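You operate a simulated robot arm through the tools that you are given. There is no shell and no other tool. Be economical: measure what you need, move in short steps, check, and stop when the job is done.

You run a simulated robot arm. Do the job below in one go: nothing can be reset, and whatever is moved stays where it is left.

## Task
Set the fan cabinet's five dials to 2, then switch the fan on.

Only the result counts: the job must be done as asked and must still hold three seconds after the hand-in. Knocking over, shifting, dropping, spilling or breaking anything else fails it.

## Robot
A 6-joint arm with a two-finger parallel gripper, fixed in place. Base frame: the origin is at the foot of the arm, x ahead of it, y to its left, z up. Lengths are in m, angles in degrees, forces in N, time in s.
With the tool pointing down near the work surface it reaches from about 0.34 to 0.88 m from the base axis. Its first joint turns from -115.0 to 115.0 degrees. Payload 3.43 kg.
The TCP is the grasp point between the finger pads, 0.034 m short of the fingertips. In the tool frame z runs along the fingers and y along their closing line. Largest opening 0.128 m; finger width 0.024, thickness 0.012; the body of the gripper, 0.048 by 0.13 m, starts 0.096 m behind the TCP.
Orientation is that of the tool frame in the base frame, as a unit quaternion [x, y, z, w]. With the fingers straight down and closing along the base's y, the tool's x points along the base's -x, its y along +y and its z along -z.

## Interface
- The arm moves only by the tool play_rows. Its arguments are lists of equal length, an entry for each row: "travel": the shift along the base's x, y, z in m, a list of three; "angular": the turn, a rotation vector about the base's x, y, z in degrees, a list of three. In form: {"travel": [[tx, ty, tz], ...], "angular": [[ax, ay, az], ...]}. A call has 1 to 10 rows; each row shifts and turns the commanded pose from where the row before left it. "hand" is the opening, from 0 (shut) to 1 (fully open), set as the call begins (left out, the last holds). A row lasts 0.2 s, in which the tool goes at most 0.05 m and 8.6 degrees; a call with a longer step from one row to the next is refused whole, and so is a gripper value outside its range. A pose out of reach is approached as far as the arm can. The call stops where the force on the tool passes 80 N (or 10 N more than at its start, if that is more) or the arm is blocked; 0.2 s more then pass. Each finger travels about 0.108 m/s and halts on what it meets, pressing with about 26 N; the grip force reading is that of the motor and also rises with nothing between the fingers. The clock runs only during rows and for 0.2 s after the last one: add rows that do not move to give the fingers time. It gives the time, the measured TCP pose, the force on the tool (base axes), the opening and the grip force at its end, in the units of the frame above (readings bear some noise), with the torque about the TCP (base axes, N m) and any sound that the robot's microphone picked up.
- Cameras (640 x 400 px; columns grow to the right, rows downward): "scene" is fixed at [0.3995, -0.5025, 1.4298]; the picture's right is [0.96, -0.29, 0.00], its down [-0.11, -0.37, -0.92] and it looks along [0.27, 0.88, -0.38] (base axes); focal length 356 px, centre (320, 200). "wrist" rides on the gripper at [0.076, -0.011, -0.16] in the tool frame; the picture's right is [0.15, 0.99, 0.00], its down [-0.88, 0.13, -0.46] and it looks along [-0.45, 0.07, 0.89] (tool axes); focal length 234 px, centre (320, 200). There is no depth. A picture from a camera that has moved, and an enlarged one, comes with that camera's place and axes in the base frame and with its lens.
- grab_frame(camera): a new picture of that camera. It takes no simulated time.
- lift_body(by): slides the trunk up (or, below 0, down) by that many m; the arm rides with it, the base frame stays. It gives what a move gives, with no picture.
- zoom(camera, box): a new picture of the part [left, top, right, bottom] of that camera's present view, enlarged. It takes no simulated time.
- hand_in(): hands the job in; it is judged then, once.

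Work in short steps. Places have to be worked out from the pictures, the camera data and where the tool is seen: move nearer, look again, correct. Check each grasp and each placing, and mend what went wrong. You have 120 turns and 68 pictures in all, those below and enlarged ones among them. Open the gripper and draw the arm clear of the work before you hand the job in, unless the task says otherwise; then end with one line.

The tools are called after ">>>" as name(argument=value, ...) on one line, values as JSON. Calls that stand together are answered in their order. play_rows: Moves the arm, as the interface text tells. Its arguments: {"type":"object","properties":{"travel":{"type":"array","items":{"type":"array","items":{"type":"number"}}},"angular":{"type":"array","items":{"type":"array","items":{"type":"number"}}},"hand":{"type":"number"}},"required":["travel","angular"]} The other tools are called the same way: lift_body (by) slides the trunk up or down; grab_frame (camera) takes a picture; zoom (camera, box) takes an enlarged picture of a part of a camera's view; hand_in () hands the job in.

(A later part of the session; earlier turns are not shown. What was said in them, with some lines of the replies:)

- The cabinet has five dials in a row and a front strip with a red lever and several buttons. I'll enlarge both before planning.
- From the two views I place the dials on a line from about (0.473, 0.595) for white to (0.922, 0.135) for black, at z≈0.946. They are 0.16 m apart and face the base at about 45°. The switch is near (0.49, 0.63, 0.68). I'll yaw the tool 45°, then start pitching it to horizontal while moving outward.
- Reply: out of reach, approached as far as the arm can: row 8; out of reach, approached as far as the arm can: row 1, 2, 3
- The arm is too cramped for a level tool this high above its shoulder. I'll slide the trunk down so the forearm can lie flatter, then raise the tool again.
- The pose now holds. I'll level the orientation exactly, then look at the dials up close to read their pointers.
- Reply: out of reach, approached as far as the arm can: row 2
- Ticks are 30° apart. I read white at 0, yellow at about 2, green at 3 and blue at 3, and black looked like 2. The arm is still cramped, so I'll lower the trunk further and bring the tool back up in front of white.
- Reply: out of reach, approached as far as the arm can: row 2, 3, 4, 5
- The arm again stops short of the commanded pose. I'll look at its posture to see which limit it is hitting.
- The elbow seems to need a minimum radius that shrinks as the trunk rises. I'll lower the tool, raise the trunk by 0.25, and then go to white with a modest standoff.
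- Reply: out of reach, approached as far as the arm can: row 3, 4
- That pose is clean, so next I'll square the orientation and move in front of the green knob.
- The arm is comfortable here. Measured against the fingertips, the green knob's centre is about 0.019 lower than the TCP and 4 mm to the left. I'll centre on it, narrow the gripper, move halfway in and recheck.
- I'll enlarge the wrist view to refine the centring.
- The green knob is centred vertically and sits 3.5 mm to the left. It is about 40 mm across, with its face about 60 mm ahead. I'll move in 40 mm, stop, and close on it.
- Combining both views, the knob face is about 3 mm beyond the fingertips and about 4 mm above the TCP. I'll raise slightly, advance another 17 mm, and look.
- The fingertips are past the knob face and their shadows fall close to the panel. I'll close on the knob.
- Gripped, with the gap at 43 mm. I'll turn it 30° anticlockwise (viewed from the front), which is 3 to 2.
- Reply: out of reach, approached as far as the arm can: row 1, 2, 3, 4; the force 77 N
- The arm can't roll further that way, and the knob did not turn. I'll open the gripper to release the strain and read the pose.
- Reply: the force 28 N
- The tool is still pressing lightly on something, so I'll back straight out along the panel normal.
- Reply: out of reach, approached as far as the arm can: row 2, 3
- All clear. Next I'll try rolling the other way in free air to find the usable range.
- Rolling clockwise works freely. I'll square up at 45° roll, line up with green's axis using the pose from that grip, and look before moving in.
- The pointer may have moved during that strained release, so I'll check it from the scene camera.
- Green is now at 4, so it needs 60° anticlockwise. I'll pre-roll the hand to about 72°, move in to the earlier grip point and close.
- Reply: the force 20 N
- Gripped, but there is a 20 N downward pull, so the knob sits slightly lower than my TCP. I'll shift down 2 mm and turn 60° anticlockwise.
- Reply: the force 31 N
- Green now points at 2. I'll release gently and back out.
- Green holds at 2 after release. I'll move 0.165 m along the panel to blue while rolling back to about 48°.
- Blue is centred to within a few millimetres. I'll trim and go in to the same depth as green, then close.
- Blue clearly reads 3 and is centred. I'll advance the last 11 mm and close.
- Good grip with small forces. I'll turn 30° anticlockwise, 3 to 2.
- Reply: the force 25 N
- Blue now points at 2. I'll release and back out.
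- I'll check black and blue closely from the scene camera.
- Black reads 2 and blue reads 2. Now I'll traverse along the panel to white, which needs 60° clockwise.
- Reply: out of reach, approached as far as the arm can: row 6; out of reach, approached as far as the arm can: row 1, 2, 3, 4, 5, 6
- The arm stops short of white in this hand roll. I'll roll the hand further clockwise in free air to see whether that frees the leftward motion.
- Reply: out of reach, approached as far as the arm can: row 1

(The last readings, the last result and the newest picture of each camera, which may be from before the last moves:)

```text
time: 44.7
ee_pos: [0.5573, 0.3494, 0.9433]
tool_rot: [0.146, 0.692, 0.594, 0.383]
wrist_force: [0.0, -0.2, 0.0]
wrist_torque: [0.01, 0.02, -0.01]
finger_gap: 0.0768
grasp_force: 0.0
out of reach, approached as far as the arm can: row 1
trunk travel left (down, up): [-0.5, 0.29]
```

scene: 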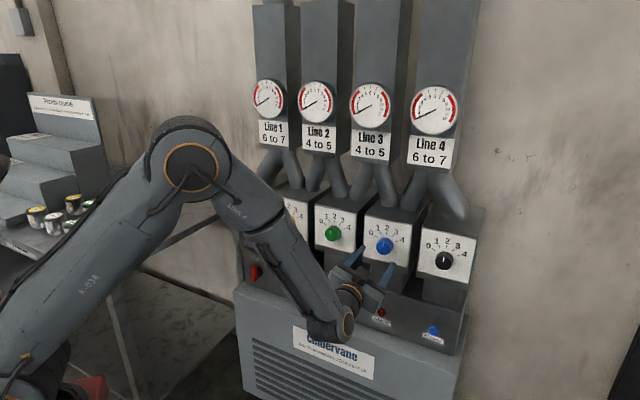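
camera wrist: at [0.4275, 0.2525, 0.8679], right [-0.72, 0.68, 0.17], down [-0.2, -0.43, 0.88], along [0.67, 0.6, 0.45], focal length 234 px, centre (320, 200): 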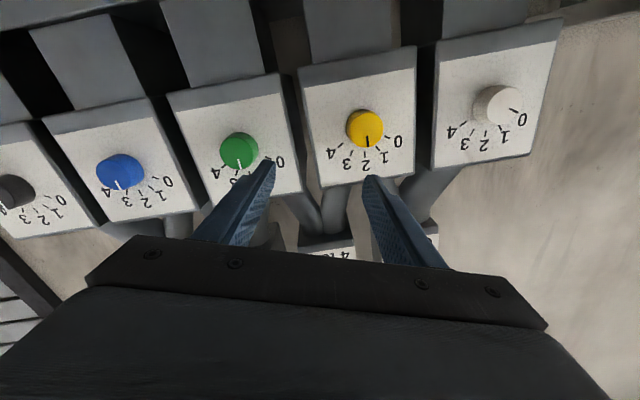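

Rolled fine. Now I'll try moving left from here.

>>> play_rows(travel=[[-0.025, 0.03, -0.003], [-0.025, 0.03, -0.003], [-0.025, 0.03, -0.003], [-0.025, 0.03, -0.003], [0, 0, 0]], angular=[[0, 0, 0], [0, 0, 0], [0, 0, 0], [0, 0, 0], [0, 0, 0]])

```text
time: 45.9
ee_pos: [0.5356, 0.3518, 0.9402]
tool_rot: [0.136, 0.695, 0.597, 0.376]
wrist_force: [-0.3, 0.9, 0.1]
wrist_torque: [-0.02, -0.01, -0.02]
finger_gap: 0.0769
grasp_force: 0.1
out of reach, approached as far as the arm can: row 1, 2, 3, 4
trunk travel left (down, up): [-0.5, 0.29]
```

The limit seems to come from the forearm pointing down while the tool bends up. Lowering the trunk so the forearm rises should free the wrist. I'll back away from the panel, unroll, return to tool-down, then lower the trunk.

>>> play_rows(travel=[[0.01, -0.017, 0.01], [0.01, -0.017, 0.01], [0.01, -0.017, 0.01], [0.01, -0.017, 0.01], [0.01, -0.017, 0.01], [0.01, -0.017, 0.01], [0, 0, 0.01], [0, 0, 0]], angular=[[-5.5, -5.5, 0], [-5.5, -5.5, 0], [-5.5, -5.5, 0], [-5.5, -5.5, 0], [-5.5, -5.5, 0], [-5.5, -5.5, 0], [-5.5, -5.5, 0], [0, 0, 0]])

>>> play_rows(travel=[[0, 0, 0.01], [0, 0, 0.01], [0, 0, 0.01], [0, 0, 0], [0, 0, 0], [0, 0, 0], [0, 0, 0], [0, 0, 0], [0, 0, 0], [0, 0, 0]], angular=[[-5.785, 5.785, 0], [-5.785, 5.785, 0], [-5.785, 5.785, 0], [-5.785, 5.785, 0], [-5.785, 5.785, 0], [-5.785, 5.785, 0], [-5.785, 5.785, 0], [-5.785, 5.785, 0], [-5.785, 5.785, 0], [0, 0, 0]])

```text
time: 47.7
ee_pos: [0.5981, 0.2513, 1.0093]
tool_rot: [-0.186, 0.682, 0.35, 0.614]
wrist_force: [0.6, 0.5, -0.3]
wrist_torque: [-0.04, 0.0, 0.01]
finger_gap: 0.0767
grasp_force: 0.0
trunk travel left (down, up): [-0.5, 0.29]
```

```text
time: 49.9
ee_pos: [0.595, 0.249, 1.0398]
tool_rot: [-0.26, 0.955, 0.069, 0.123]
wrist_force: [0.0, -0.1, 0.3]
wrist_torque: [0.0, 0.0, -0.01]
finger_gap: 0.0768
grasp_force: 0.0
trunk travel left (down, up): [-0.5, 0.29]
```

Nearly tool-down now. I'll lower the trunk in stages and lift the tool between them.

>>> lift_body(by=-0.25)

>>> play_rows(travel=[[-0.01, -0.01, 0.04], [-0.01, -0.01, 0.04], [-0.01, -0.01, 0.04], [-0.01, -0.01, 0.03], [0, 0, 0]], angular=[[-5, 5, 0], [-5, 5, 0], [0, 0, 0], [0, 0, 0], [0, 0, 0]])

>>> lift_body(by=-0.2)

>>> grab_frame(camera="scene")

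```text
time: 52.5
ee_pos: [0.5947, 0.2513, 0.7895]
tool_rot: [-0.26, 0.955, 0.07, 0.123]
wrist_force: [0.3, -0.8, 0.4]
wrist_torque: [0.01, 0.01, -0.02]
finger_gap: 0.0768
grasp_force: 0.0
trunk travel left (down, up): [-0.25, 0.54]
```

```text
time: 53.7
ee_pos: [0.5526, 0.2115, 0.9381]
tool_rot: [-0.263, 0.965, 0.009, 0.015]
wrist_force: [-0.4, 0.2, -0.2]
wrist_torque: [0.01, -0.01, 0.03]
finger_gap: 0.0768
grasp_force: 0.1
trunk travel left (down, up): [-0.25, 0.54]
```

```text
time: 55.9
ee_pos: [0.5538, 0.2106, 0.7392]
tool_rot: [-0.263, 0.965, 0.009, 0.017]
wrist_force: [-0.3, 0.0, -0.9]
wrist_torque: [-0.01, 0.0, 0.0]
finger_gap: 0.0769
grasp_force: 0.1
trunk travel left (down, up): [-0.05, 0.74]
```

```text
31 pictures are left
```

scene: 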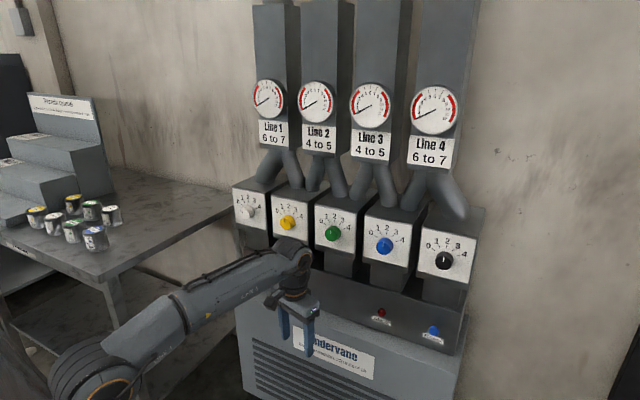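

The forearm now rises toward the wrist. I'll pitch the tool up to horizontal again while raising it.

>>> play_rows(travel=[[0, 0, 0.02], [0, 0, 0.02], [0, 0, 0.02], [0, 0, 0.02], [0, 0, 0.02], [0, 0, 0.02], [0, 0.01, 0.02], [0, 0.01, 0.02], [0, 0.01, 0.02], [0, 0.01, 0.01]], angular=[[5.785, -5.785, 0], [5.785, -5.785, 0], [5.785, -5.785, 0], [5.785, -5.785, 0], [5.785, -5.785, 0], [5.785, -5.785, 0], [5.785, -5.785, 0], [5.785, -5.785, 0], [5.785, -5.785, 0], [5.785, -5.785, 0]])

>>> play_rows(travel=[[0, 0, 0], [0, 0, 0]], angular=[[5.785, -5.785, 0], [0, 0, 0]])

```text
time: 58.0
ee_pos: [0.6865, 0.3031, 0.9575]
tool_rot: [-0.195, 0.717, 0.332, 0.581]
wrist_force: [0.9, 0.1, -0.2]
wrist_torque: [-0.03, -0.05, -0.01]
finger_gap: 0.0767
grasp_force: 0.0
out of reach, approached as far as the arm can: row 3, 4, 5, 6, 7, 8, 9, 10
trunk travel left (down, up): [-0.05, 0.74]
```

```text
time: 58.6
ee_pos: [0.6889, 0.3044, 0.9573]
tool_rot: [-0.181, 0.669, 0.358, 0.626]
wrist_force: [-0.1, -0.3, 0.4]
wrist_torque: [-0.02, 0.0, 0.02]
finger_gap: 0.0768
grasp_force: 0.1
trunk travel left (down, up): [-0.05, 0.74]
```

The last row reached its pose, so this is valid ground. I'll slide left close to the panel, keeping the fingertips short of the knobs, and see how far it goes.

>>> play_rows(travel=[[-0.025, 0.027, -0.007], [-0.025, 0.027, -0.007], [-0.025, 0.027, -0.007], [-0.025, 0.027, -0.007], [0, 0, 0]], angular=[[0, 0, 0], [0, 0, 0], [0, 0, 0], [0, 0, 0], [0, 0, 0]])

```text
time: 59.9
ee_pos: [0.6218, 0.4066, 0.9339]
tool_rot: [-0.189, 0.669, 0.362, 0.621]
wrist_force: [-0.4, -1.0, -0.5]
wrist_torque: [-0.01, -0.01, 0.0]
finger_gap: 0.0766
grasp_force: 0.0
out of reach, approached as far as the arm can: row 1, 2, 4
trunk travel left (down, up): [-0.05, 0.74]
```

At this trunk height the arm needs a wrist radius of about 0.54. Raising the trunk relaxes that, so I'll alternate lowering the tool and raising the trunk.

>>> play_rows(travel=[[0.01, -0.02, -0.04], [0.01, -0.02, -0.04], [0, -0.02, -0.04], [0, 0, 0]], angular=[[0, 0, 0], [0, 0, 0], [0, 0, 0], [0, 0, 0]])

>>> lift_body(by=0.15)

>>> play_rows(travel=[[-0.02, 0.02, -0.005], [-0.02, 0.02, -0.005], [-0.02, 0.02, 0], [-0.02, 0.02, 0], [-0.02, 0.02, 0], [0, 0, 0]], angular=[[0, 0, 0], [0, 0, 0], [0, 0, 0], [0, 0, 0], [0, 0, 0], [0, 0, 0]])

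```text
time: 60.9
ee_pos: [0.6418, 0.3469, 0.813]
tool_rot: [-0.181, 0.669, 0.358, 0.626]
wrist_force: [-0.7, -0.7, -0.3]
wrist_torque: [-0.01, 0.01, -0.01]
finger_gap: 0.0769
grasp_force: 0.0
trunk travel left (down, up): [-0.05, 0.74]
```

```text
time: 62.6
ee_pos: [0.641, 0.3453, 0.9649]
tool_rot: [-0.182, 0.669, 0.358, 0.625]
wrist_force: [-0.2, 0.7, 0.1]
wrist_torque: [0.02, 0.0, -0.03]
finger_gap: 0.0767
grasp_force: 0.2
trunk travel left (down, up): [-0.2, 0.59]
```

```text
time: 64.0
ee_pos: [0.5868, 0.3825, 0.9731]
tool_rot: [-0.189, 0.669, 0.362, 0.621]
wrist_force: [-0.4, -0.9, -0.3]
wrist_torque: [-0.02, 0.01, 0.01]
finger_gap: 0.0766
grasp_force: 0.0
out of reach, approached as far as the arm can: row 2, 3, 4, 5
trunk travel left (down, up): [-0.2, 0.59]
```

All my limit poses share a TCP azimuth of about 33°, so the limit is tool yaw relative to arm azimuth, about 12°. I'll test this by yawing the tool about 22° further left and sliding toward white.

>>> play_rows(travel=[[0, 0, 0], [0, 0, 0], [0, 0, 0], [-0.02, 0.025, -0.005], [-0.02, 0.025, -0.005], [-0.02, 0.025, -0.005], [-0.02, 0.025, -0.005], [0, 0, 0]], angular=[[0, 0, 7.5], [0, 0, 7.5], [0, 0, 7.5], [0, 0, 0], [0, 0, 0], [0, 0, 0], [0, 0, 0], [0, 0, 0]])

>>> grab_frame(camera="scene")

```text
time: 65.8
ee_pos: [0.5117, 0.4832, 0.9542]
tool_rot: [-0.308, 0.621, 0.472, 0.545]
wrist_force: [-0.3, 0.6, 0.3]
wrist_torque: [-0.03, 0.05, 0.04]
finger_gap: 0.0768
grasp_force: 0.0
trunk travel left (down, up): [-0.2, 0.59]
```

```text
30 pictures are left
```

scene: 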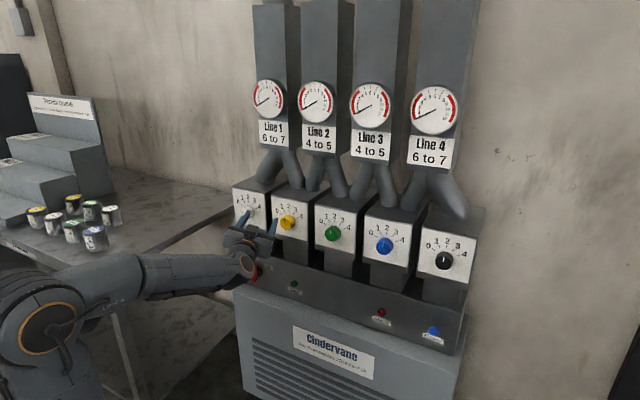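

Confirmed: with more yaw it reaches. For white I'll use a tool tilted 25° left, with the pads' plane containing the knob axis, and turn it around the knob's own axis. First I'll take up that starting orientation at a standoff.

>>> play_rows(travel=[[-0.0096, 0.0074, -0.0005], [-0.0096, 0.0074, -0.0005], [-0.0096, 0.0074, -0.0005], [-0.0096, 0.0074, -0.0005], [-0.0096, 0.0074, -0.0005], [-0.0096, 0.0074, -0.0005], [-0.0096, 0.0074, -0.0005], [0, 0, 0]], angular=[[0.863, 7.05, -0.634], [0.863, 7.05, -0.634], [0.863, 7.05, -0.634], [0.863, 7.05, -0.634], [0.863, 7.05, -0.634], [0.863, 7.05, -0.634], [0.863, 7.05, -0.634], [0, 0, 0]])

>>> grab_frame(camera="wrist")

```text
time: 67.6
ee_pos: [0.4434, 0.533, 0.9507]
tool_rot: [-0.031, 0.778, 0.568, 0.268]
wrist_force: [-0.5, -0.5, 0.5]
wrist_torque: [0.01, 0.05, 0.04]
finger_gap: 0.0769
grasp_force: 0.1
trunk travel left (down, up): [-0.2, 0.59]
```

```text
29 pictures are left
camera wrist: at [0.3222, 0.4062, 0.9402], right [-0.47, 0.39, 0.79], down [0.53, -0.59, 0.61], along [0.7, 0.71, 0.07], focal length 234 px, centre (320, 200)
```

wrist: 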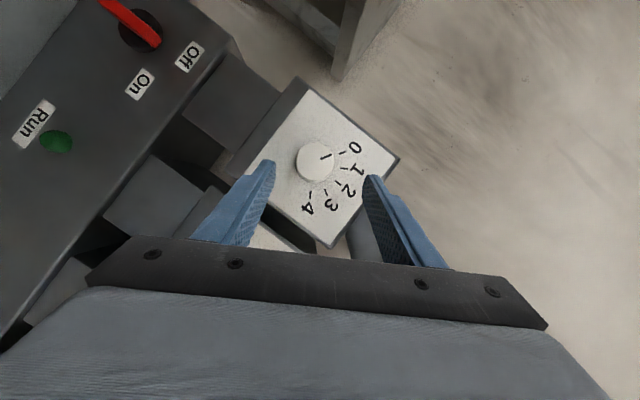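

The view is nearly square on. I'll enlarge it for exact centring.

>>> zoom(camera="wrist", box=[240, 110, 400, 210])

```text
4.00 times, centred on (320, 160) of wrist
camera zoom: at [0.3222, 0.4062, 0.9402], right [-0.47, 0.39, 0.79], down [0.53, -0.59, 0.61], along [0.7, 0.71, 0.07], focal length 937 px, centre (320, 360)
```

zoom: 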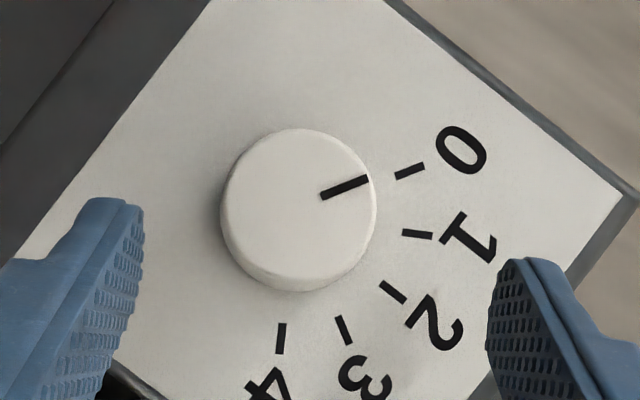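

White's grip point works out to TCP (0.474, 0.594, 0.935). I'll advance along the tool axis most of the way and check.

>>> play_rows(travel=[[0.0062, 0.0122, -0.0031], [0.0062, 0.0122, -0.0031], [0.0062, 0.0122, -0.0031], [0.0062, 0.0122, -0.0031], [0, 0, 0]], angular=[[0, 0, 0], [0, 0, 0], [0, 0, 0], [0, 0, 0], [0, 0, 0]])

>>> zoom(camera="wrist", box=[200, 100, 440, 250])

```text
time: 68.8
ee_pos: [0.4673, 0.5826, 0.9371]
tool_rot: [-0.032, 0.778, 0.568, 0.267]
wrist_force: [-0.4, -0.4, 0.8]
wrist_torque: [0.0, -0.02, -0.01]
finger_gap: 0.0768
grasp_force: 0.0
trunk travel left (down, up): [-0.2, 0.59]
```

```text
2.67 times, centred on (320, 175) of wrist
camera zoom: at [0.3464, 0.4549, 0.9257], right [-0.48, 0.39, 0.79], down [0.53, -0.59, 0.61], along [0.7, 0.71, 0.07], focal length 624 px, centre (320, 267)
```

zoom: 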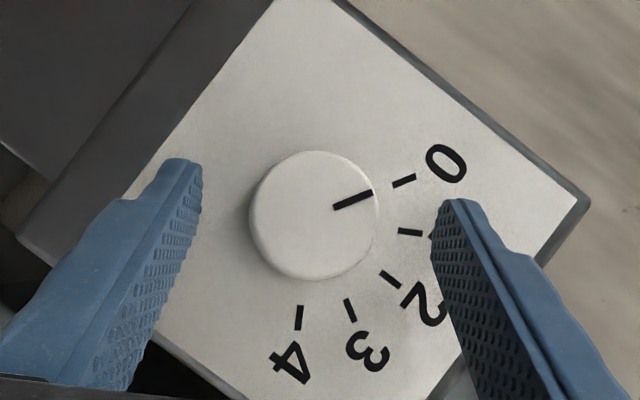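

Well centred. I'll advance the last step and close.

>>> play_rows(travel=[[0.0035, 0.0056, -0.001], [0.0035, 0.0056, -0.001], [0, 0, 0]], angular=[[0, 0, 0], [0, 0, 0], [0, 0, 0]])

>>> play_rows(travel=[[0, 0, 0], [0, 0, 0], [0, 0, 0]], angular=[[0, 0, 0], [0, 0, 0], [0, 0, 0]], hand=0.15)

```text
time: 69.6
ee_pos: [0.4737, 0.5931, 0.9367]
tool_rot: [-0.033, 0.777, 0.57, 0.267]
wrist_force: [-26.9, -35.9, 1.3]
wrist_torque: [-1.36, 0.85, -1.0]
finger_gap: 0.0778
grasp_force: 1.1
trunk travel left (down, up): [-0.2, 0.59]
```

```text
time: 70.4
ee_pos: [0.4732, 0.5918, 0.9334]
tool_rot: [-0.032, 0.778, 0.567, 0.268]
wrist_force: [-33.8, -51.7, -11.3]
wrist_torque: [-0.91, 0.58, -0.57]
finger_gap: 0.0697
grasp_force: 25.8
trunk travel left (down, up): [-0.2, 0.59]
```

The tips touched the panel (about 45 N) and the fingers stuck there. I'll open, back off 5 mm and close again.

>>> play_rows(travel=[[-0.002, -0.003, 0.0005], [-0.0015, -0.002, 0.0005], [0, 0, 0]], angular=[[0, 0, 0], [0, 0, 0], [0, 0, 0]], hand=0.6)

>>> play_rows(travel=[[0, 0, 0], [0, 0, 0], [0, 0, 0]], angular=[[0, 0, 0], [0, 0, 0], [0, 0, 0]], hand=0.15)

>>> zoom(camera="wrist", box=[200, 100, 440, 250])

```text
time: 71.2
ee_pos: [0.4724, 0.5904, 0.9362]
tool_rot: [-0.032, 0.777, 0.569, 0.267]
wrist_force: [-0.2, -1.2, -0.2]
wrist_torque: [-0.02, 0.03, 0.01]
finger_gap: 0.0768
grasp_force: 0.0
trunk travel left (down, up): [-0.2, 0.59]
```

```text
time: 72.0
ee_pos: [0.472, 0.5889, 0.9346]
tool_rot: [-0.031, 0.778, 0.567, 0.268]
wrist_force: [0.7, -4.7, -9.4]
wrist_torque: [-0.16, 0.06, -0.13]
finger_gap: 0.0425
grasp_force: 44.7
trunk travel left (down, up): [-0.2, 0.59]
```

```text
2.67 times, centred on (320, 175) of wrist
camera zoom: at [0.3502, 0.4614, 0.9236], right [-0.47, 0.39, 0.79], down [0.53, -0.59, 0.61], along [0.7, 0.71, 0.07], focal length 624 px, centre (320, 267)
```

zoom: 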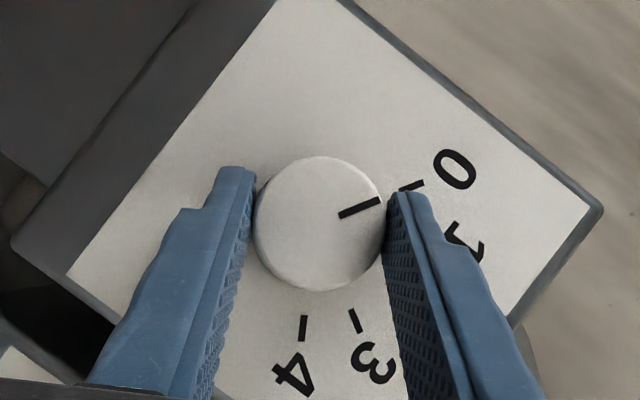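

Solid grip. I'll turn 60° clockwise about the knob's axis, moving the TCP along its small arc.

>>> play_rows(travel=[[0.0005, -0.0005, -0.0014], [0.00035, -0.00035, -0.0014], [0.0002, -0.0002, -0.0015], [0.0001, -0.0001, -0.0015], [-0.0001, 0.0001, -0.0015], [-0.0002, 0.0002, -0.0015], [-0.00035, 0.00035, -0.0014], [-0.0005, 0.0005, -0.0014], [0, 0, 0]], angular=[[5.3, 5.3, 0], [5.3, 5.3, 0], [5.3, 5.3, 0], [5.3, 5.3, 0], [5.3, 5.3, 0], [5.3, 5.3, 0], [5.3, 5.3, 0], [5.3, 5.3, 0], [0, 0, 0]])

>>> zoom(camera="wrist", box=[200, 100, 440, 250])

>>> zoom(camera="scene", box=[210, 170, 330, 245])

```text
time: 73.9
ee_pos: [0.49, 0.575, 0.9156]
tool_rot: [0.257, 0.586, 0.768, -0.036]
wrist_force: [-46.7, -1.2, -24.1]
wrist_torque: [-1.11, -1.67, 1.46]
finger_gap: 0.0395
grasp_force: 17.6
out of reach, approached as far as the arm can: row 7, 8
trunk travel left (down, up): [-0.2, 0.59]
stopped in row 9: the force on the tool passed its limit at 85 N (the readings are from after the stop); the commanded pose is now the measured one
```

```text
2.67 times, centred on (320, 175) of wrist
camera zoom: at [0.3639, 0.4516, 0.909], right [0.23, -0.27, 0.94], down [0.65, -0.68, -0.35], along [0.73, 0.69, 0.02], focal length 624 px, centre (320, 267)
```

zoom: 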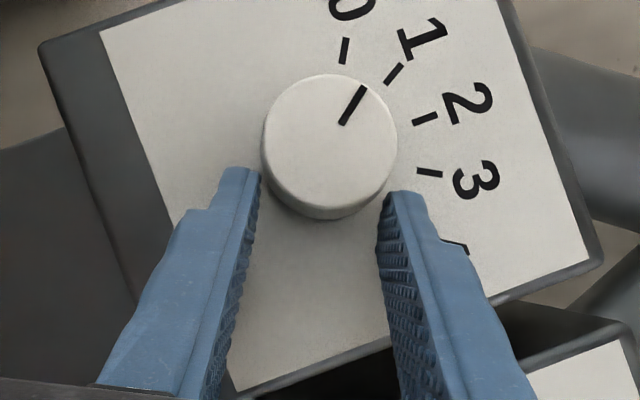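

```text
5.33 times, centred on (270, 208) of scene
camera zoom: at [0.3995, -0.5025, 1.4298], right [0.96, -0.29, 0.0], down [-0.11, -0.37, -0.92], along [0.27, 0.88, -0.38], focal length 1901 px, centre (587, 160)
```

zoom: 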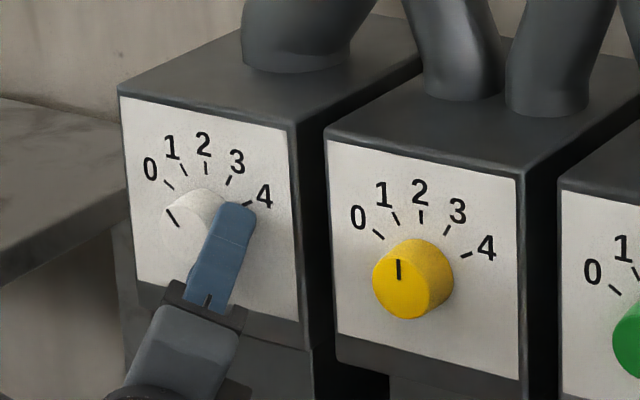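

White turned partway, to about 1, then the arm met its limit and the grip slipped. I'll release, back out along the tool and re-measure.

>>> play_rows(travel=[[0, 0, 0], [0, 0, 0], [-0.0044, -0.0115, -0.0022], [-0.0044, -0.0115, -0.0022], [-0.0044, -0.0115, -0.0022], [-0.0044, -0.0115, -0.0022], [-0.0044, -0.0115, -0.0022], [-0.0044, -0.0115, -0.0022], [0, 0, 0]], angular=[[0, 0, 0], [0, 0, 0], [0, 0, 0], [0, 0, 0], [0, 0, 0], [0, 0, 0], [0, 0, 0], [0, 0, 0], [0, 0, 0]], hand=0.6)

>>> play_rows(travel=[[0, 0, 0.005], [0, 0, 0.005], [0, 0, 0.005], [0, 0, 0.005], [0, 0, 0.005], [0, 0, 0.005], [0, 0, 0.005], [0, 0, 0]], angular=[[-5.3, -5.3, 0], [-5.3, -5.3, 0], [-5.3, -5.3, 0], [-5.3, -5.3, 0], [-5.3, -5.3, 0], [-5.3, -5.3, 0], [-5.3, -5.3, 0], [0, 0, 0]])

>>> zoom(camera="wrist", box=[200, 85, 440, 235])

```text
time: 75.9
ee_pos: [0.4649, 0.5059, 0.9074]
tool_rot: [0.259, 0.58, 0.772, -0.036]
wrist_force: [-0.4, 0.8, -0.5]
wrist_torque: [-0.04, 0.03, 0.0]
finger_gap: 0.0767
grasp_force: 0.2
trunk travel left (down, up): [-0.2, 0.59]
```

```text
time: 77.7
ee_pos: [0.4661, 0.5059, 0.943]
tool_rot: [0.002, 0.773, 0.592, 0.229]
wrist_force: [0.0, -0.3, 1.1]
wrist_torque: [0.02, 0.01, -0.01]
finger_gap: 0.0768
grasp_force: 0.0
trunk travel left (down, up): [-0.2, 0.59]
```

```text
2.67 times, centred on (320, 160) of wrist
camera zoom: at [0.3438, 0.3773, 0.9366], right [-0.4, 0.34, 0.85], down [0.59, -0.62, 0.52], along [0.7, 0.71, 0.05], focal length 624 px, centre (320, 307)
```

zoom: 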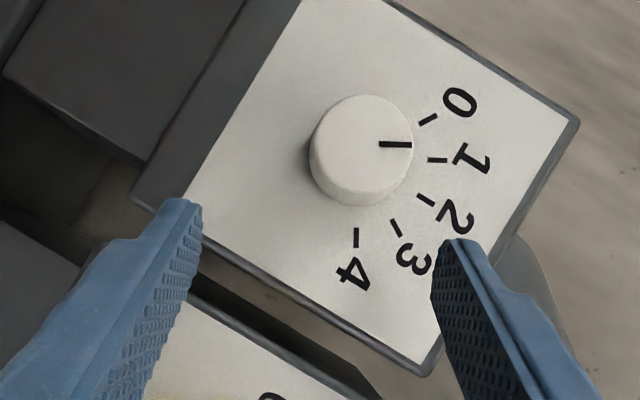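

White sits exactly at 1, so it needs 30° more. I'll return to the proven starting orientation, go in to the last good grip point and close.

>>> play_rows(travel=[[-0.0104, 0.0104, 0.0037], [-0.0104, 0.0103, 0.0036], [0.00534, 0.0126, -0.00296], [0.00534, 0.0126, -0.00296], [0.00534, 0.0126, -0.00296], [0.00534, 0.0126, -0.00296], [0.00534, 0.0126, -0.00296], [0, 0, 0]], angular=[[-1.67, -2.82, -0.18], [-1.68, -2.82, -0.19], [0, 0, 0], [0, 0, 0], [0, 0, 0], [0, 0, 0], [0, 0, 0], [0, 0, 0]])

>>> play_rows(travel=[[0, 0, 0], [0, 0, 0], [0, 0, 0]], angular=[[0, 0, 0], [0, 0, 0], [0, 0, 0]], hand=0.15)

```text
time: 79.5
ee_pos: [0.4725, 0.5905, 0.9367]
tool_rot: [-0.03, 0.778, 0.568, 0.269]
wrist_force: [-0.3, -0.1, -0.1]
wrist_torque: [0.02, 0.0, -0.01]
finger_gap: 0.0766
grasp_force: 0.1
trunk travel left (down, up): [-0.2, 0.59]
```

```text
time: 80.3
ee_pos: [0.4729, 0.5904, 0.9332]
tool_rot: [-0.03, 0.778, 0.567, 0.269]
wrist_force: [-0.2, -6.3, -9.6]
wrist_torque: [-0.26, 0.16, -0.14]
finger_gap: 0.0428
grasp_force: 44.9
trunk travel left (down, up): [-0.2, 0.59]
```

Gripped. I'll turn 30° clockwise about the knob's axis.

>>> play_rows(travel=[[0.0005, -0.0005, -0.0014], [0.00035, -0.00035, -0.0014], [0.0002, -0.0002, -0.0015], [0.0001, -0.0001, -0.0015], [0, 0, 0]], angular=[[5.3, 5.3, 0], [5.3, 5.3, 0], [5.3, 5.3, 0], [5.3, 5.3, 0], [0, 0, 0]])

>>> zoom(camera="wrist", box=[200, 100, 440, 250])

```text
time: 81.5
ee_pos: [0.4739, 0.5884, 0.9297]
tool_rot: [0.124, 0.695, 0.697, 0.122]
wrist_force: [23.5, 22.3, 2.9]
wrist_torque: [0.05, -0.01, -0.52]
finger_gap: 0.043
grasp_force: 45.6
trunk travel left (down, up): [-0.2, 0.59]
```

```text
2.67 times, centred on (320, 175) of wrist
camera zoom: at [0.3476, 0.4652, 0.9181], right [-0.14, 0.05, 0.99], down [0.67, -0.73, 0.13], along [0.73, 0.68, 0.07], focal length 624 px, centre (320, 267)
```

zoom: 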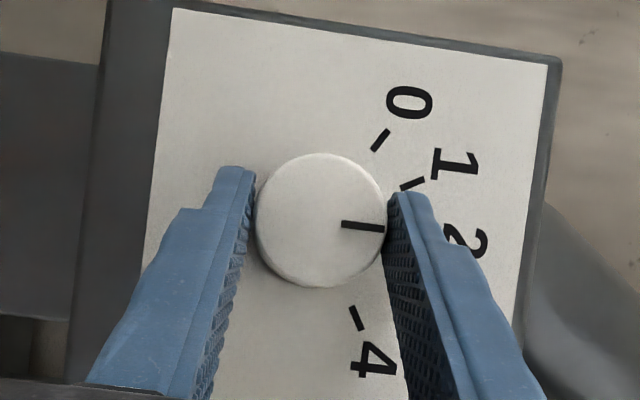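

White points toward 2. I'll release, back out and check.

>>> play_rows(travel=[[0, 0, 0], [0, 0, 0], [-0.004, -0.011, 0], [-0.004, -0.011, 0], [-0.004, -0.011, 0], [-0.004, -0.011, 0], [-0.004, -0.011, 0], [-0.004, -0.011, 0], [0, 0, 0]], angular=[[0, 0, 0], [0, 0, 0], [0, 0, 0], [0, 0, 0], [0, 0, 0], [0, 0, 0], [0, 0, 0], [0, 0, 0], [0, 0, 0]], hand=0.6)

>>> zoom(camera="wrist", box=[200, 70, 440, 220])

>>> zoom(camera="scene", box=[225, 175, 425, 300])

```text
time: 83.5
ee_pos: [0.4487, 0.5221, 0.9287]
tool_rot: [0.124, 0.696, 0.696, 0.121]
wrist_force: [0.6, -0.4, 0.6]
wrist_torque: [0.0, 0.02, -0.01]
finger_gap: 0.0767
grasp_force: 0.0
trunk travel left (down, up): [-0.2, 0.59]
```

```text
2.67 times, centred on (320, 145) of wrist
camera zoom: at [0.3228, 0.3988, 0.9171], right [-0.14, 0.05, 0.99], down [0.67, -0.73, 0.13], along [0.73, 0.68, 0.07], focal length 624 px, centre (320, 347)
```

zoom: 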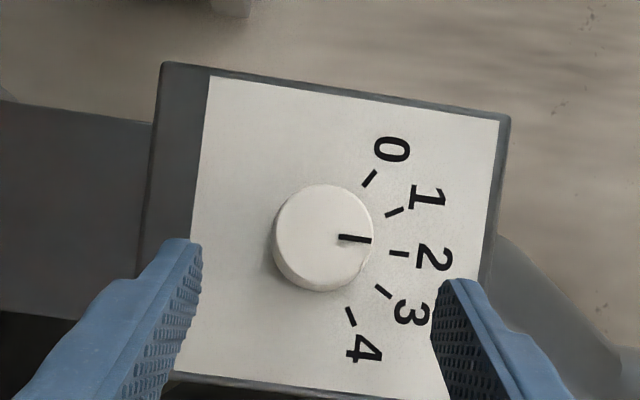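

```text
3.20 times, centred on (325, 238) of scene
camera zoom: at [0.3995, -0.5025, 1.4298], right [0.96, -0.29, 0.0], down [-0.11, -0.37, -0.92], along [0.27, 0.88, -0.38], focal length 1141 px, centre (304, 80)
```

zoom: 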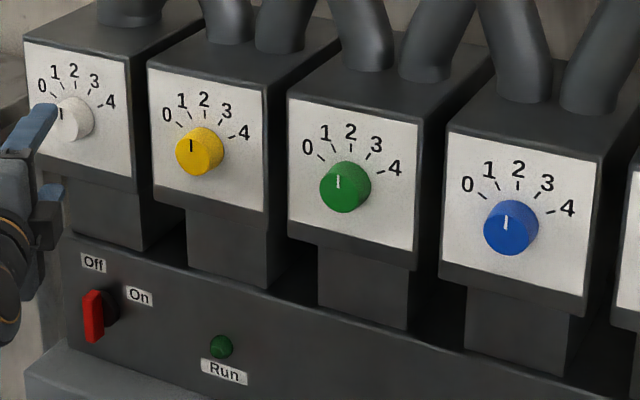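

All five dials read 2. Next is the switch: I'll lower the tool in front of it to look closely.

>>> play_rows(travel=[[-0.005, -0.015, -0.03], [-0.005, -0.015, -0.035], [0, 0, -0.035], [0, 0, -0.035], [0, 0, -0.035], [0, 0, 0]], angular=[[-5.3, -5.3, 0], [-5.3, -5.3, 0], [-5.3, -5.3, 0], [-5.3, -5.3, 0], [-5.3, -5.3, 0], [0, 0, 0]])

>>> grab_frame(camera="wrist")

```text
time: 84.9
ee_pos: [0.4408, 0.493, 0.7608]
tool_rot: [-0.073, 0.79, 0.53, 0.3]
wrist_force: [-0.4, -0.3, -0.4]
wrist_torque: [0.02, -0.03, 0.0]
finger_gap: 0.0766
grasp_force: 0.1
trunk travel left (down, up): [-0.2, 0.59]
```

```text
19 pictures are left
camera wrist: at [0.3211, 0.3632, 0.7509], right [-0.55, 0.45, 0.7], down [0.48, -0.52, 0.71], along [0.69, 0.72, 0.07], focal length 234 px, centre (320, 200)
```

wrist: 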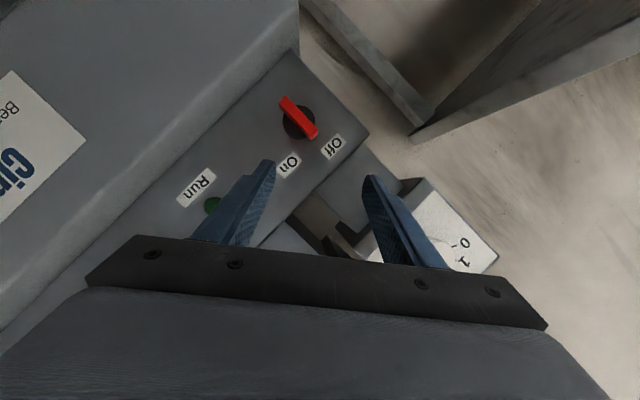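

>>> zoom(camera="wrist", box=[240, 70, 400, 170])

```text
4.00 times, centred on (320, 120) of wrist
camera zoom: at [0.3211, 0.3632, 0.7509], right [-0.55, 0.45, 0.7], down [0.48, -0.52, 0.71], along [0.69, 0.72, 0.07], focal length 937 px, centre (320, 520)
```

zoom: 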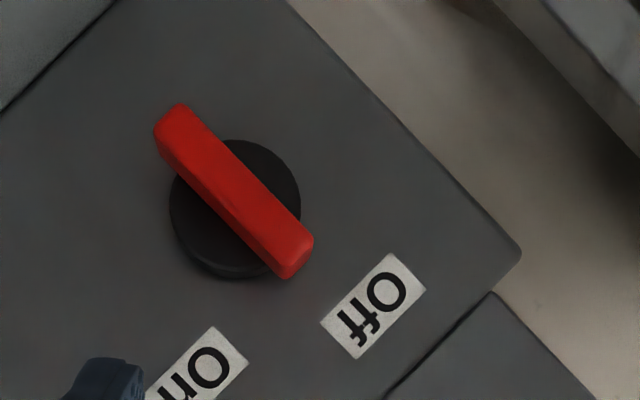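

The red bar stands vertical at Off, centred near (0.494, 0.626, 0.677) and about 64 mm long. On lies about 57° clockwise. I'll close the fingers, place them left of the bar's upper half, and then push right. First the pre-position.

>>> play_rows(travel=[[-0.002, 0.022, -0.0095], [-0.002, 0.022, -0.0094], [-0.0024, 0.0211, -0.0094], [0, 0, 0]], angular=[[0, 0, 5], [0, 0, 0], [0, 0, 0], [0, 0, 0]], hand=0)

>>> grab_frame(camera="wrist")

```text
time: 85.9
ee_pos: [0.4336, 0.5593, 0.7316]
tool_rot: [-0.104, 0.785, 0.543, 0.279]
wrist_force: [-0.3, 0.7, 0.0]
wrist_torque: [0.01, -0.03, 0.0]
finger_gap: 0.0
grasp_force: 26.5
trunk travel left (down, up): [-0.2, 0.59]
```

```text
17 pictures are left
camera wrist: at [0.3243, 0.4207, 0.7207], right [-0.58, 0.41, 0.7], down [0.52, -0.49, 0.71], along [0.63, 0.77, 0.07], focal length 234 px, centre (320, 200)
```

wrist: 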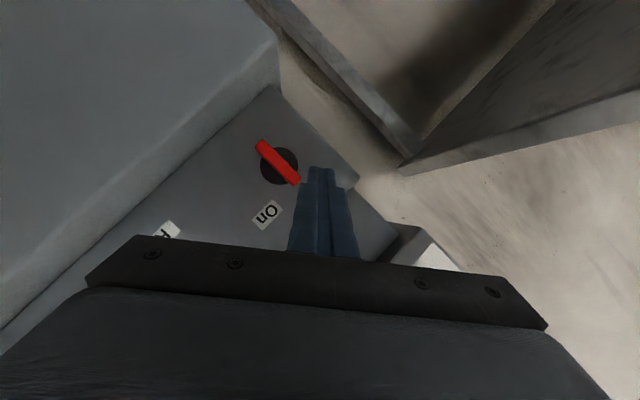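

The bar's position checks out. I'll advance along the tool axis to sit beside the bar.

>>> play_rows(travel=[[0.0044, 0.012, -0.0033], [0.0044, 0.012, -0.0033], [0.0044, 0.012, -0.0033], [0.0044, 0.012, -0.0033], [0.0044, 0.012, -0.0033], [0.0043, 0.012, -0.0033], [0, 0, 0]], angular=[[0, 0, 0], [0, 0, 0], [0, 0, 0], [0, 0, 0], [0, 0, 0], [0, 0, 0], [0, 0, 0]])

>>> zoom(camera="wrist", box=[200, 100, 440, 250])

>>> zoom(camera="scene", box=[215, 235, 315, 297])

```text
time: 87.5
ee_pos: [0.4625, 0.6272, 0.7117]
tool_rot: [-0.108, 0.785, 0.543, 0.276]
wrist_force: [-0.6, -0.1, -0.1]
wrist_torque: [0.0, 0.01, -0.01]
finger_gap: 0.0
grasp_force: 26.1
out of reach, approached as far as the arm can: row 6
trunk travel left (down, up): [-0.2, 0.59]
```

```text
2.67 times, centred on (320, 175) of wrist
camera zoom: at [0.3547, 0.4871, 0.7025], right [-0.58, 0.4, 0.71], down [0.52, -0.48, 0.7], along [0.62, 0.78, 0.07], focal length 624 px, centre (320, 267)
```

zoom: 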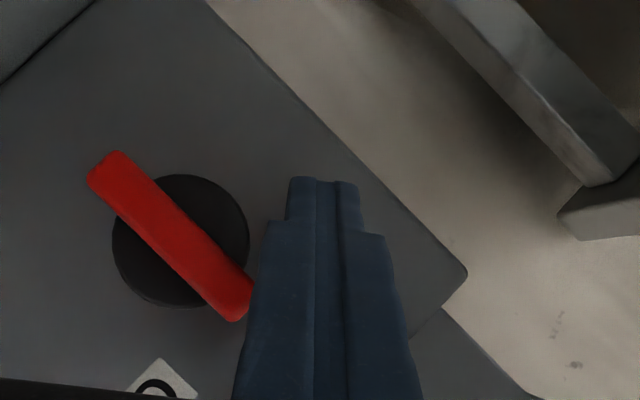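

```text
6.40 times, centred on (265, 266) of scene
camera zoom: at [0.3995, -0.5025, 1.4298], right [0.96, -0.29, 0.0], down [-0.11, -0.37, -0.92], along [0.27, 0.88, -0.38], focal length 2281 px, centre (672, -222)
```

zoom: 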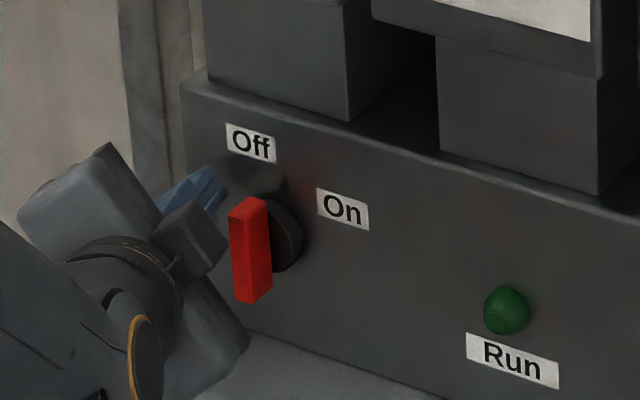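

The fingertips sit just left of the bar's upper half, as planned. I'll push to the right in small steps.

>>> play_rows(travel=[[0.005, -0.005, 0], [0.005, -0.005, 0], [0.005, -0.005, 0.001], [0.005, -0.005, 0.001], [0.005, -0.005, 0.001], [0.005, -0.005, 0], [0.005, -0.005, 0], [0, 0, 0]], angular=[[0, 0, 0], [0, 0, 0], [0, 0, 0], [0, 0, 0], [0, 0, 0], [0, 0, 0], [0, 0, 0], [0, 0, 0]])

>>> zoom(camera="scene", box=[215, 235, 315, 297])

```text
time: 89.3
ee_pos: [0.4993, 0.5912, 0.7151]
tool_rot: [-0.103, 0.786, 0.542, 0.28]
wrist_force: [-29.8, -5.3, 15.6]
wrist_torque: [0.35, 0.55, 0.77]
finger_gap: 0.0001
grasp_force: 25.7
trunk travel left (down, up): [-0.2, 0.59]
```

```text
6.40 times, centred on (265, 266) of scene
camera zoom: at [0.3995, -0.5025, 1.4298], right [0.96, -0.29, 0.0], down [-0.11, -0.37, -0.92], along [0.27, 0.88, -0.38], focal length 2281 px, centre (672, -222)
```

zoom: 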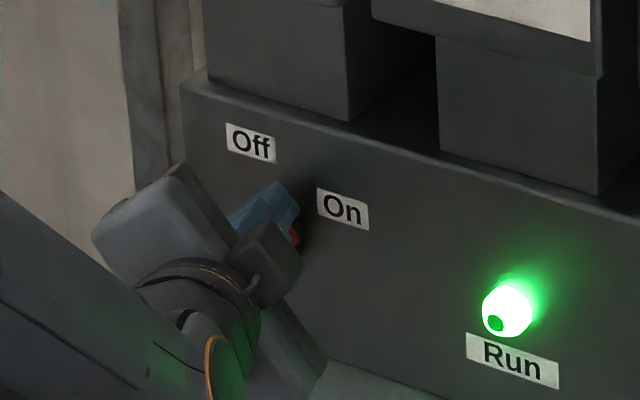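

The Run lamp is lit and the switch resists, so it is at its stop. I'll ease off left, then back out along the tool.

>>> play_rows(travel=[[-0.005, 0.005, 0], [-0.007, -0.003, 0.002], [-0.005, -0.014, 0.004], [-0.005, -0.014, 0.004], [-0.005, -0.014, 0.004], [-0.005, -0.014, 0.004], [-0.005, -0.014, 0.004], [-0.005, -0.014, 0], [0, 0, 0]], angular=[[0, 0, 0], [0, 0, 0], [0, 0, 0], [0, 0, 0], [0, 0, 0], [0, 0, 0], [0, 0, 0], [0, 0, 0], [0, 0, 0]])

>>> grab_frame(camera="scene")

>>> grab_frame(camera="wrist")

```text
time: 91.3
ee_pos: [0.4551, 0.5104, 0.7379]
tool_rot: [-0.103, 0.786, 0.542, 0.28]
wrist_force: [0.0, -0.7, 1.2]
wrist_torque: [0.0, -0.04, 0.0]
finger_gap: 0.0
grasp_force: 25.9
trunk travel left (down, up): [-0.2, 0.59]
```

```text
13 pictures are left
```

scene: 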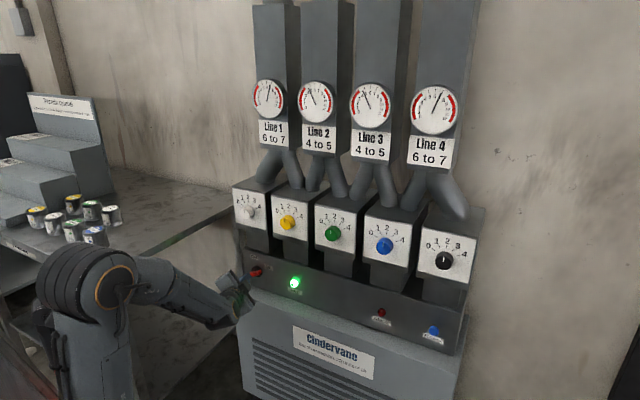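

```text
12 pictures are left
camera wrist: at [0.3456, 0.3723, 0.7285], right [-0.58, 0.41, 0.7], down [0.51, -0.49, 0.71], along [0.63, 0.77, 0.07], focal length 234 px, centre (320, 200)
```

wrist: 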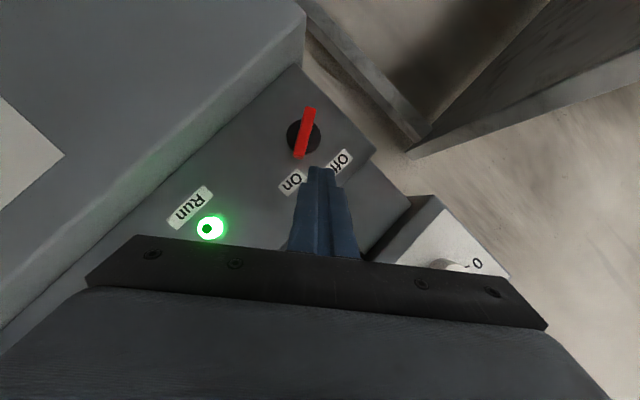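

The fan is running, the lever is at On and no alarm is lit. I'll open the gripper, draw back and do a final check of the dials.

>>> play_rows(travel=[[-0.005, -0.02, 0], [-0.005, -0.02, 0], [0, -0.02, 0], [0, -0.02, 0], [0, 0, 0], [0, 0, 0], [0, 0, 0], [0, 0, 0]], angular=[[0, 0, 0], [0, 0, 0], [0, 0, 0], [0, 0, 0], [0, 0, 0], [0, 0, 0], [0, 0, 0], [0, 0, 0]], hand=0.6)

>>> zoom(camera="scene", box=[228, 180, 358, 261])

>>> zoom(camera="scene", box=[350, 195, 480, 276])

>>> zoom(camera="scene", box=[235, 60, 475, 210])

>>> zoom(camera="scene", box=[225, 235, 465, 385])

```text
time: 93.1
ee_pos: [0.4539, 0.4376, 0.7418]
tool_rot: [-0.104, 0.787, 0.541, 0.279]
wrist_force: [-0.7, 0.0, 0.2]
wrist_torque: [0.0, 0.02, 0.01]
finger_gap: 0.0768
grasp_force: 0.1
out of reach, approached as far as the arm can: row 4
trunk travel left (down, up): [-0.2, 0.59]
```

```text
4.92 times, centred on (293, 220) of scene
camera zoom: at [0.3995, -0.5025, 1.4298], right [0.96, -0.29, 0.0], down [-0.11, -0.37, -0.92], along [0.27, 0.88, -0.38], focal length 1755 px, centre (453, 99)
```

zoom: 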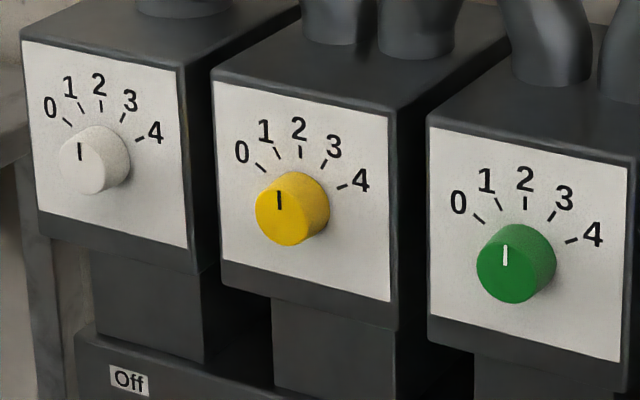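

```text
4.92 times, centred on (415, 236) of scene
camera zoom: at [0.3995, -0.5025, 1.4298], right [0.96, -0.29, 0.0], down [-0.11, -0.37, -0.92], along [0.27, 0.88, -0.38], focal length 1755 px, centre (-148, 25)
```

zoom: 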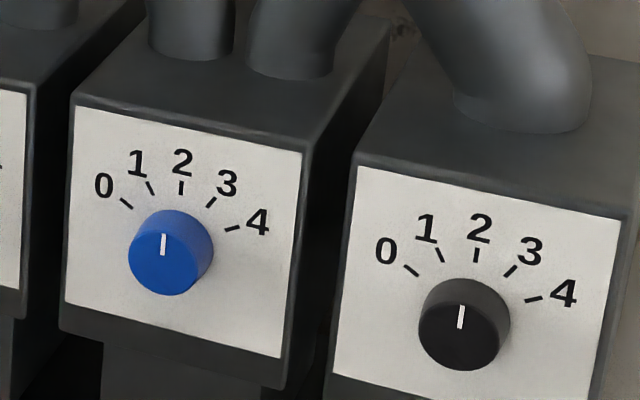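

```text
2.67 times, centred on (355, 135) of scene
camera zoom: at [0.3995, -0.5025, 1.4298], right [0.96, -0.29, 0.0], down [-0.11, -0.37, -0.92], along [0.27, 0.88, -0.38], focal length 950 px, centre (227, 373)
```

zoom: 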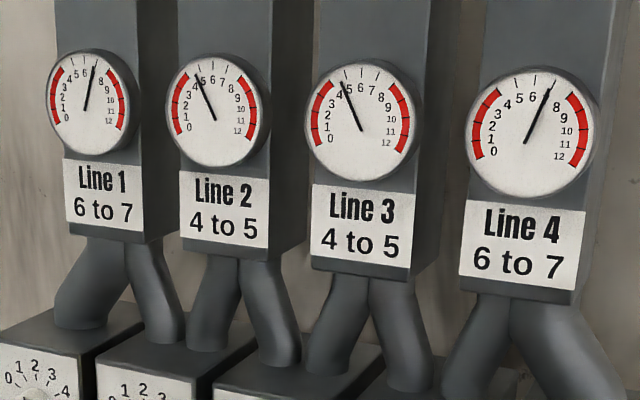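

```text
2.67 times, centred on (345, 310) of scene
camera zoom: at [0.3995, -0.5025, 1.4298], right [0.96, -0.29, 0.0], down [-0.11, -0.37, -0.92], along [0.27, 0.88, -0.38], focal length 950 px, centre (253, -93)
```

zoom: 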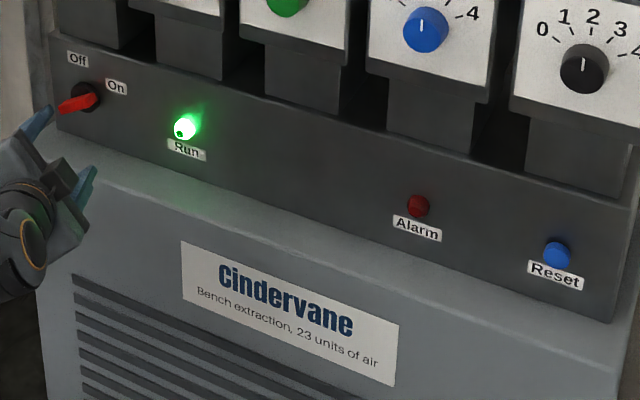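

All five dials read 2, the lever is at On, Run is lit, Alarm is dark, and the arm is clear with the gripper open. I'm handing in.

>>> hand_in()

```text
The job is handed in.
```

All five dials are set to 2 and the fan is switched on, with the Run lamp lit and the Alarm lamp dark.
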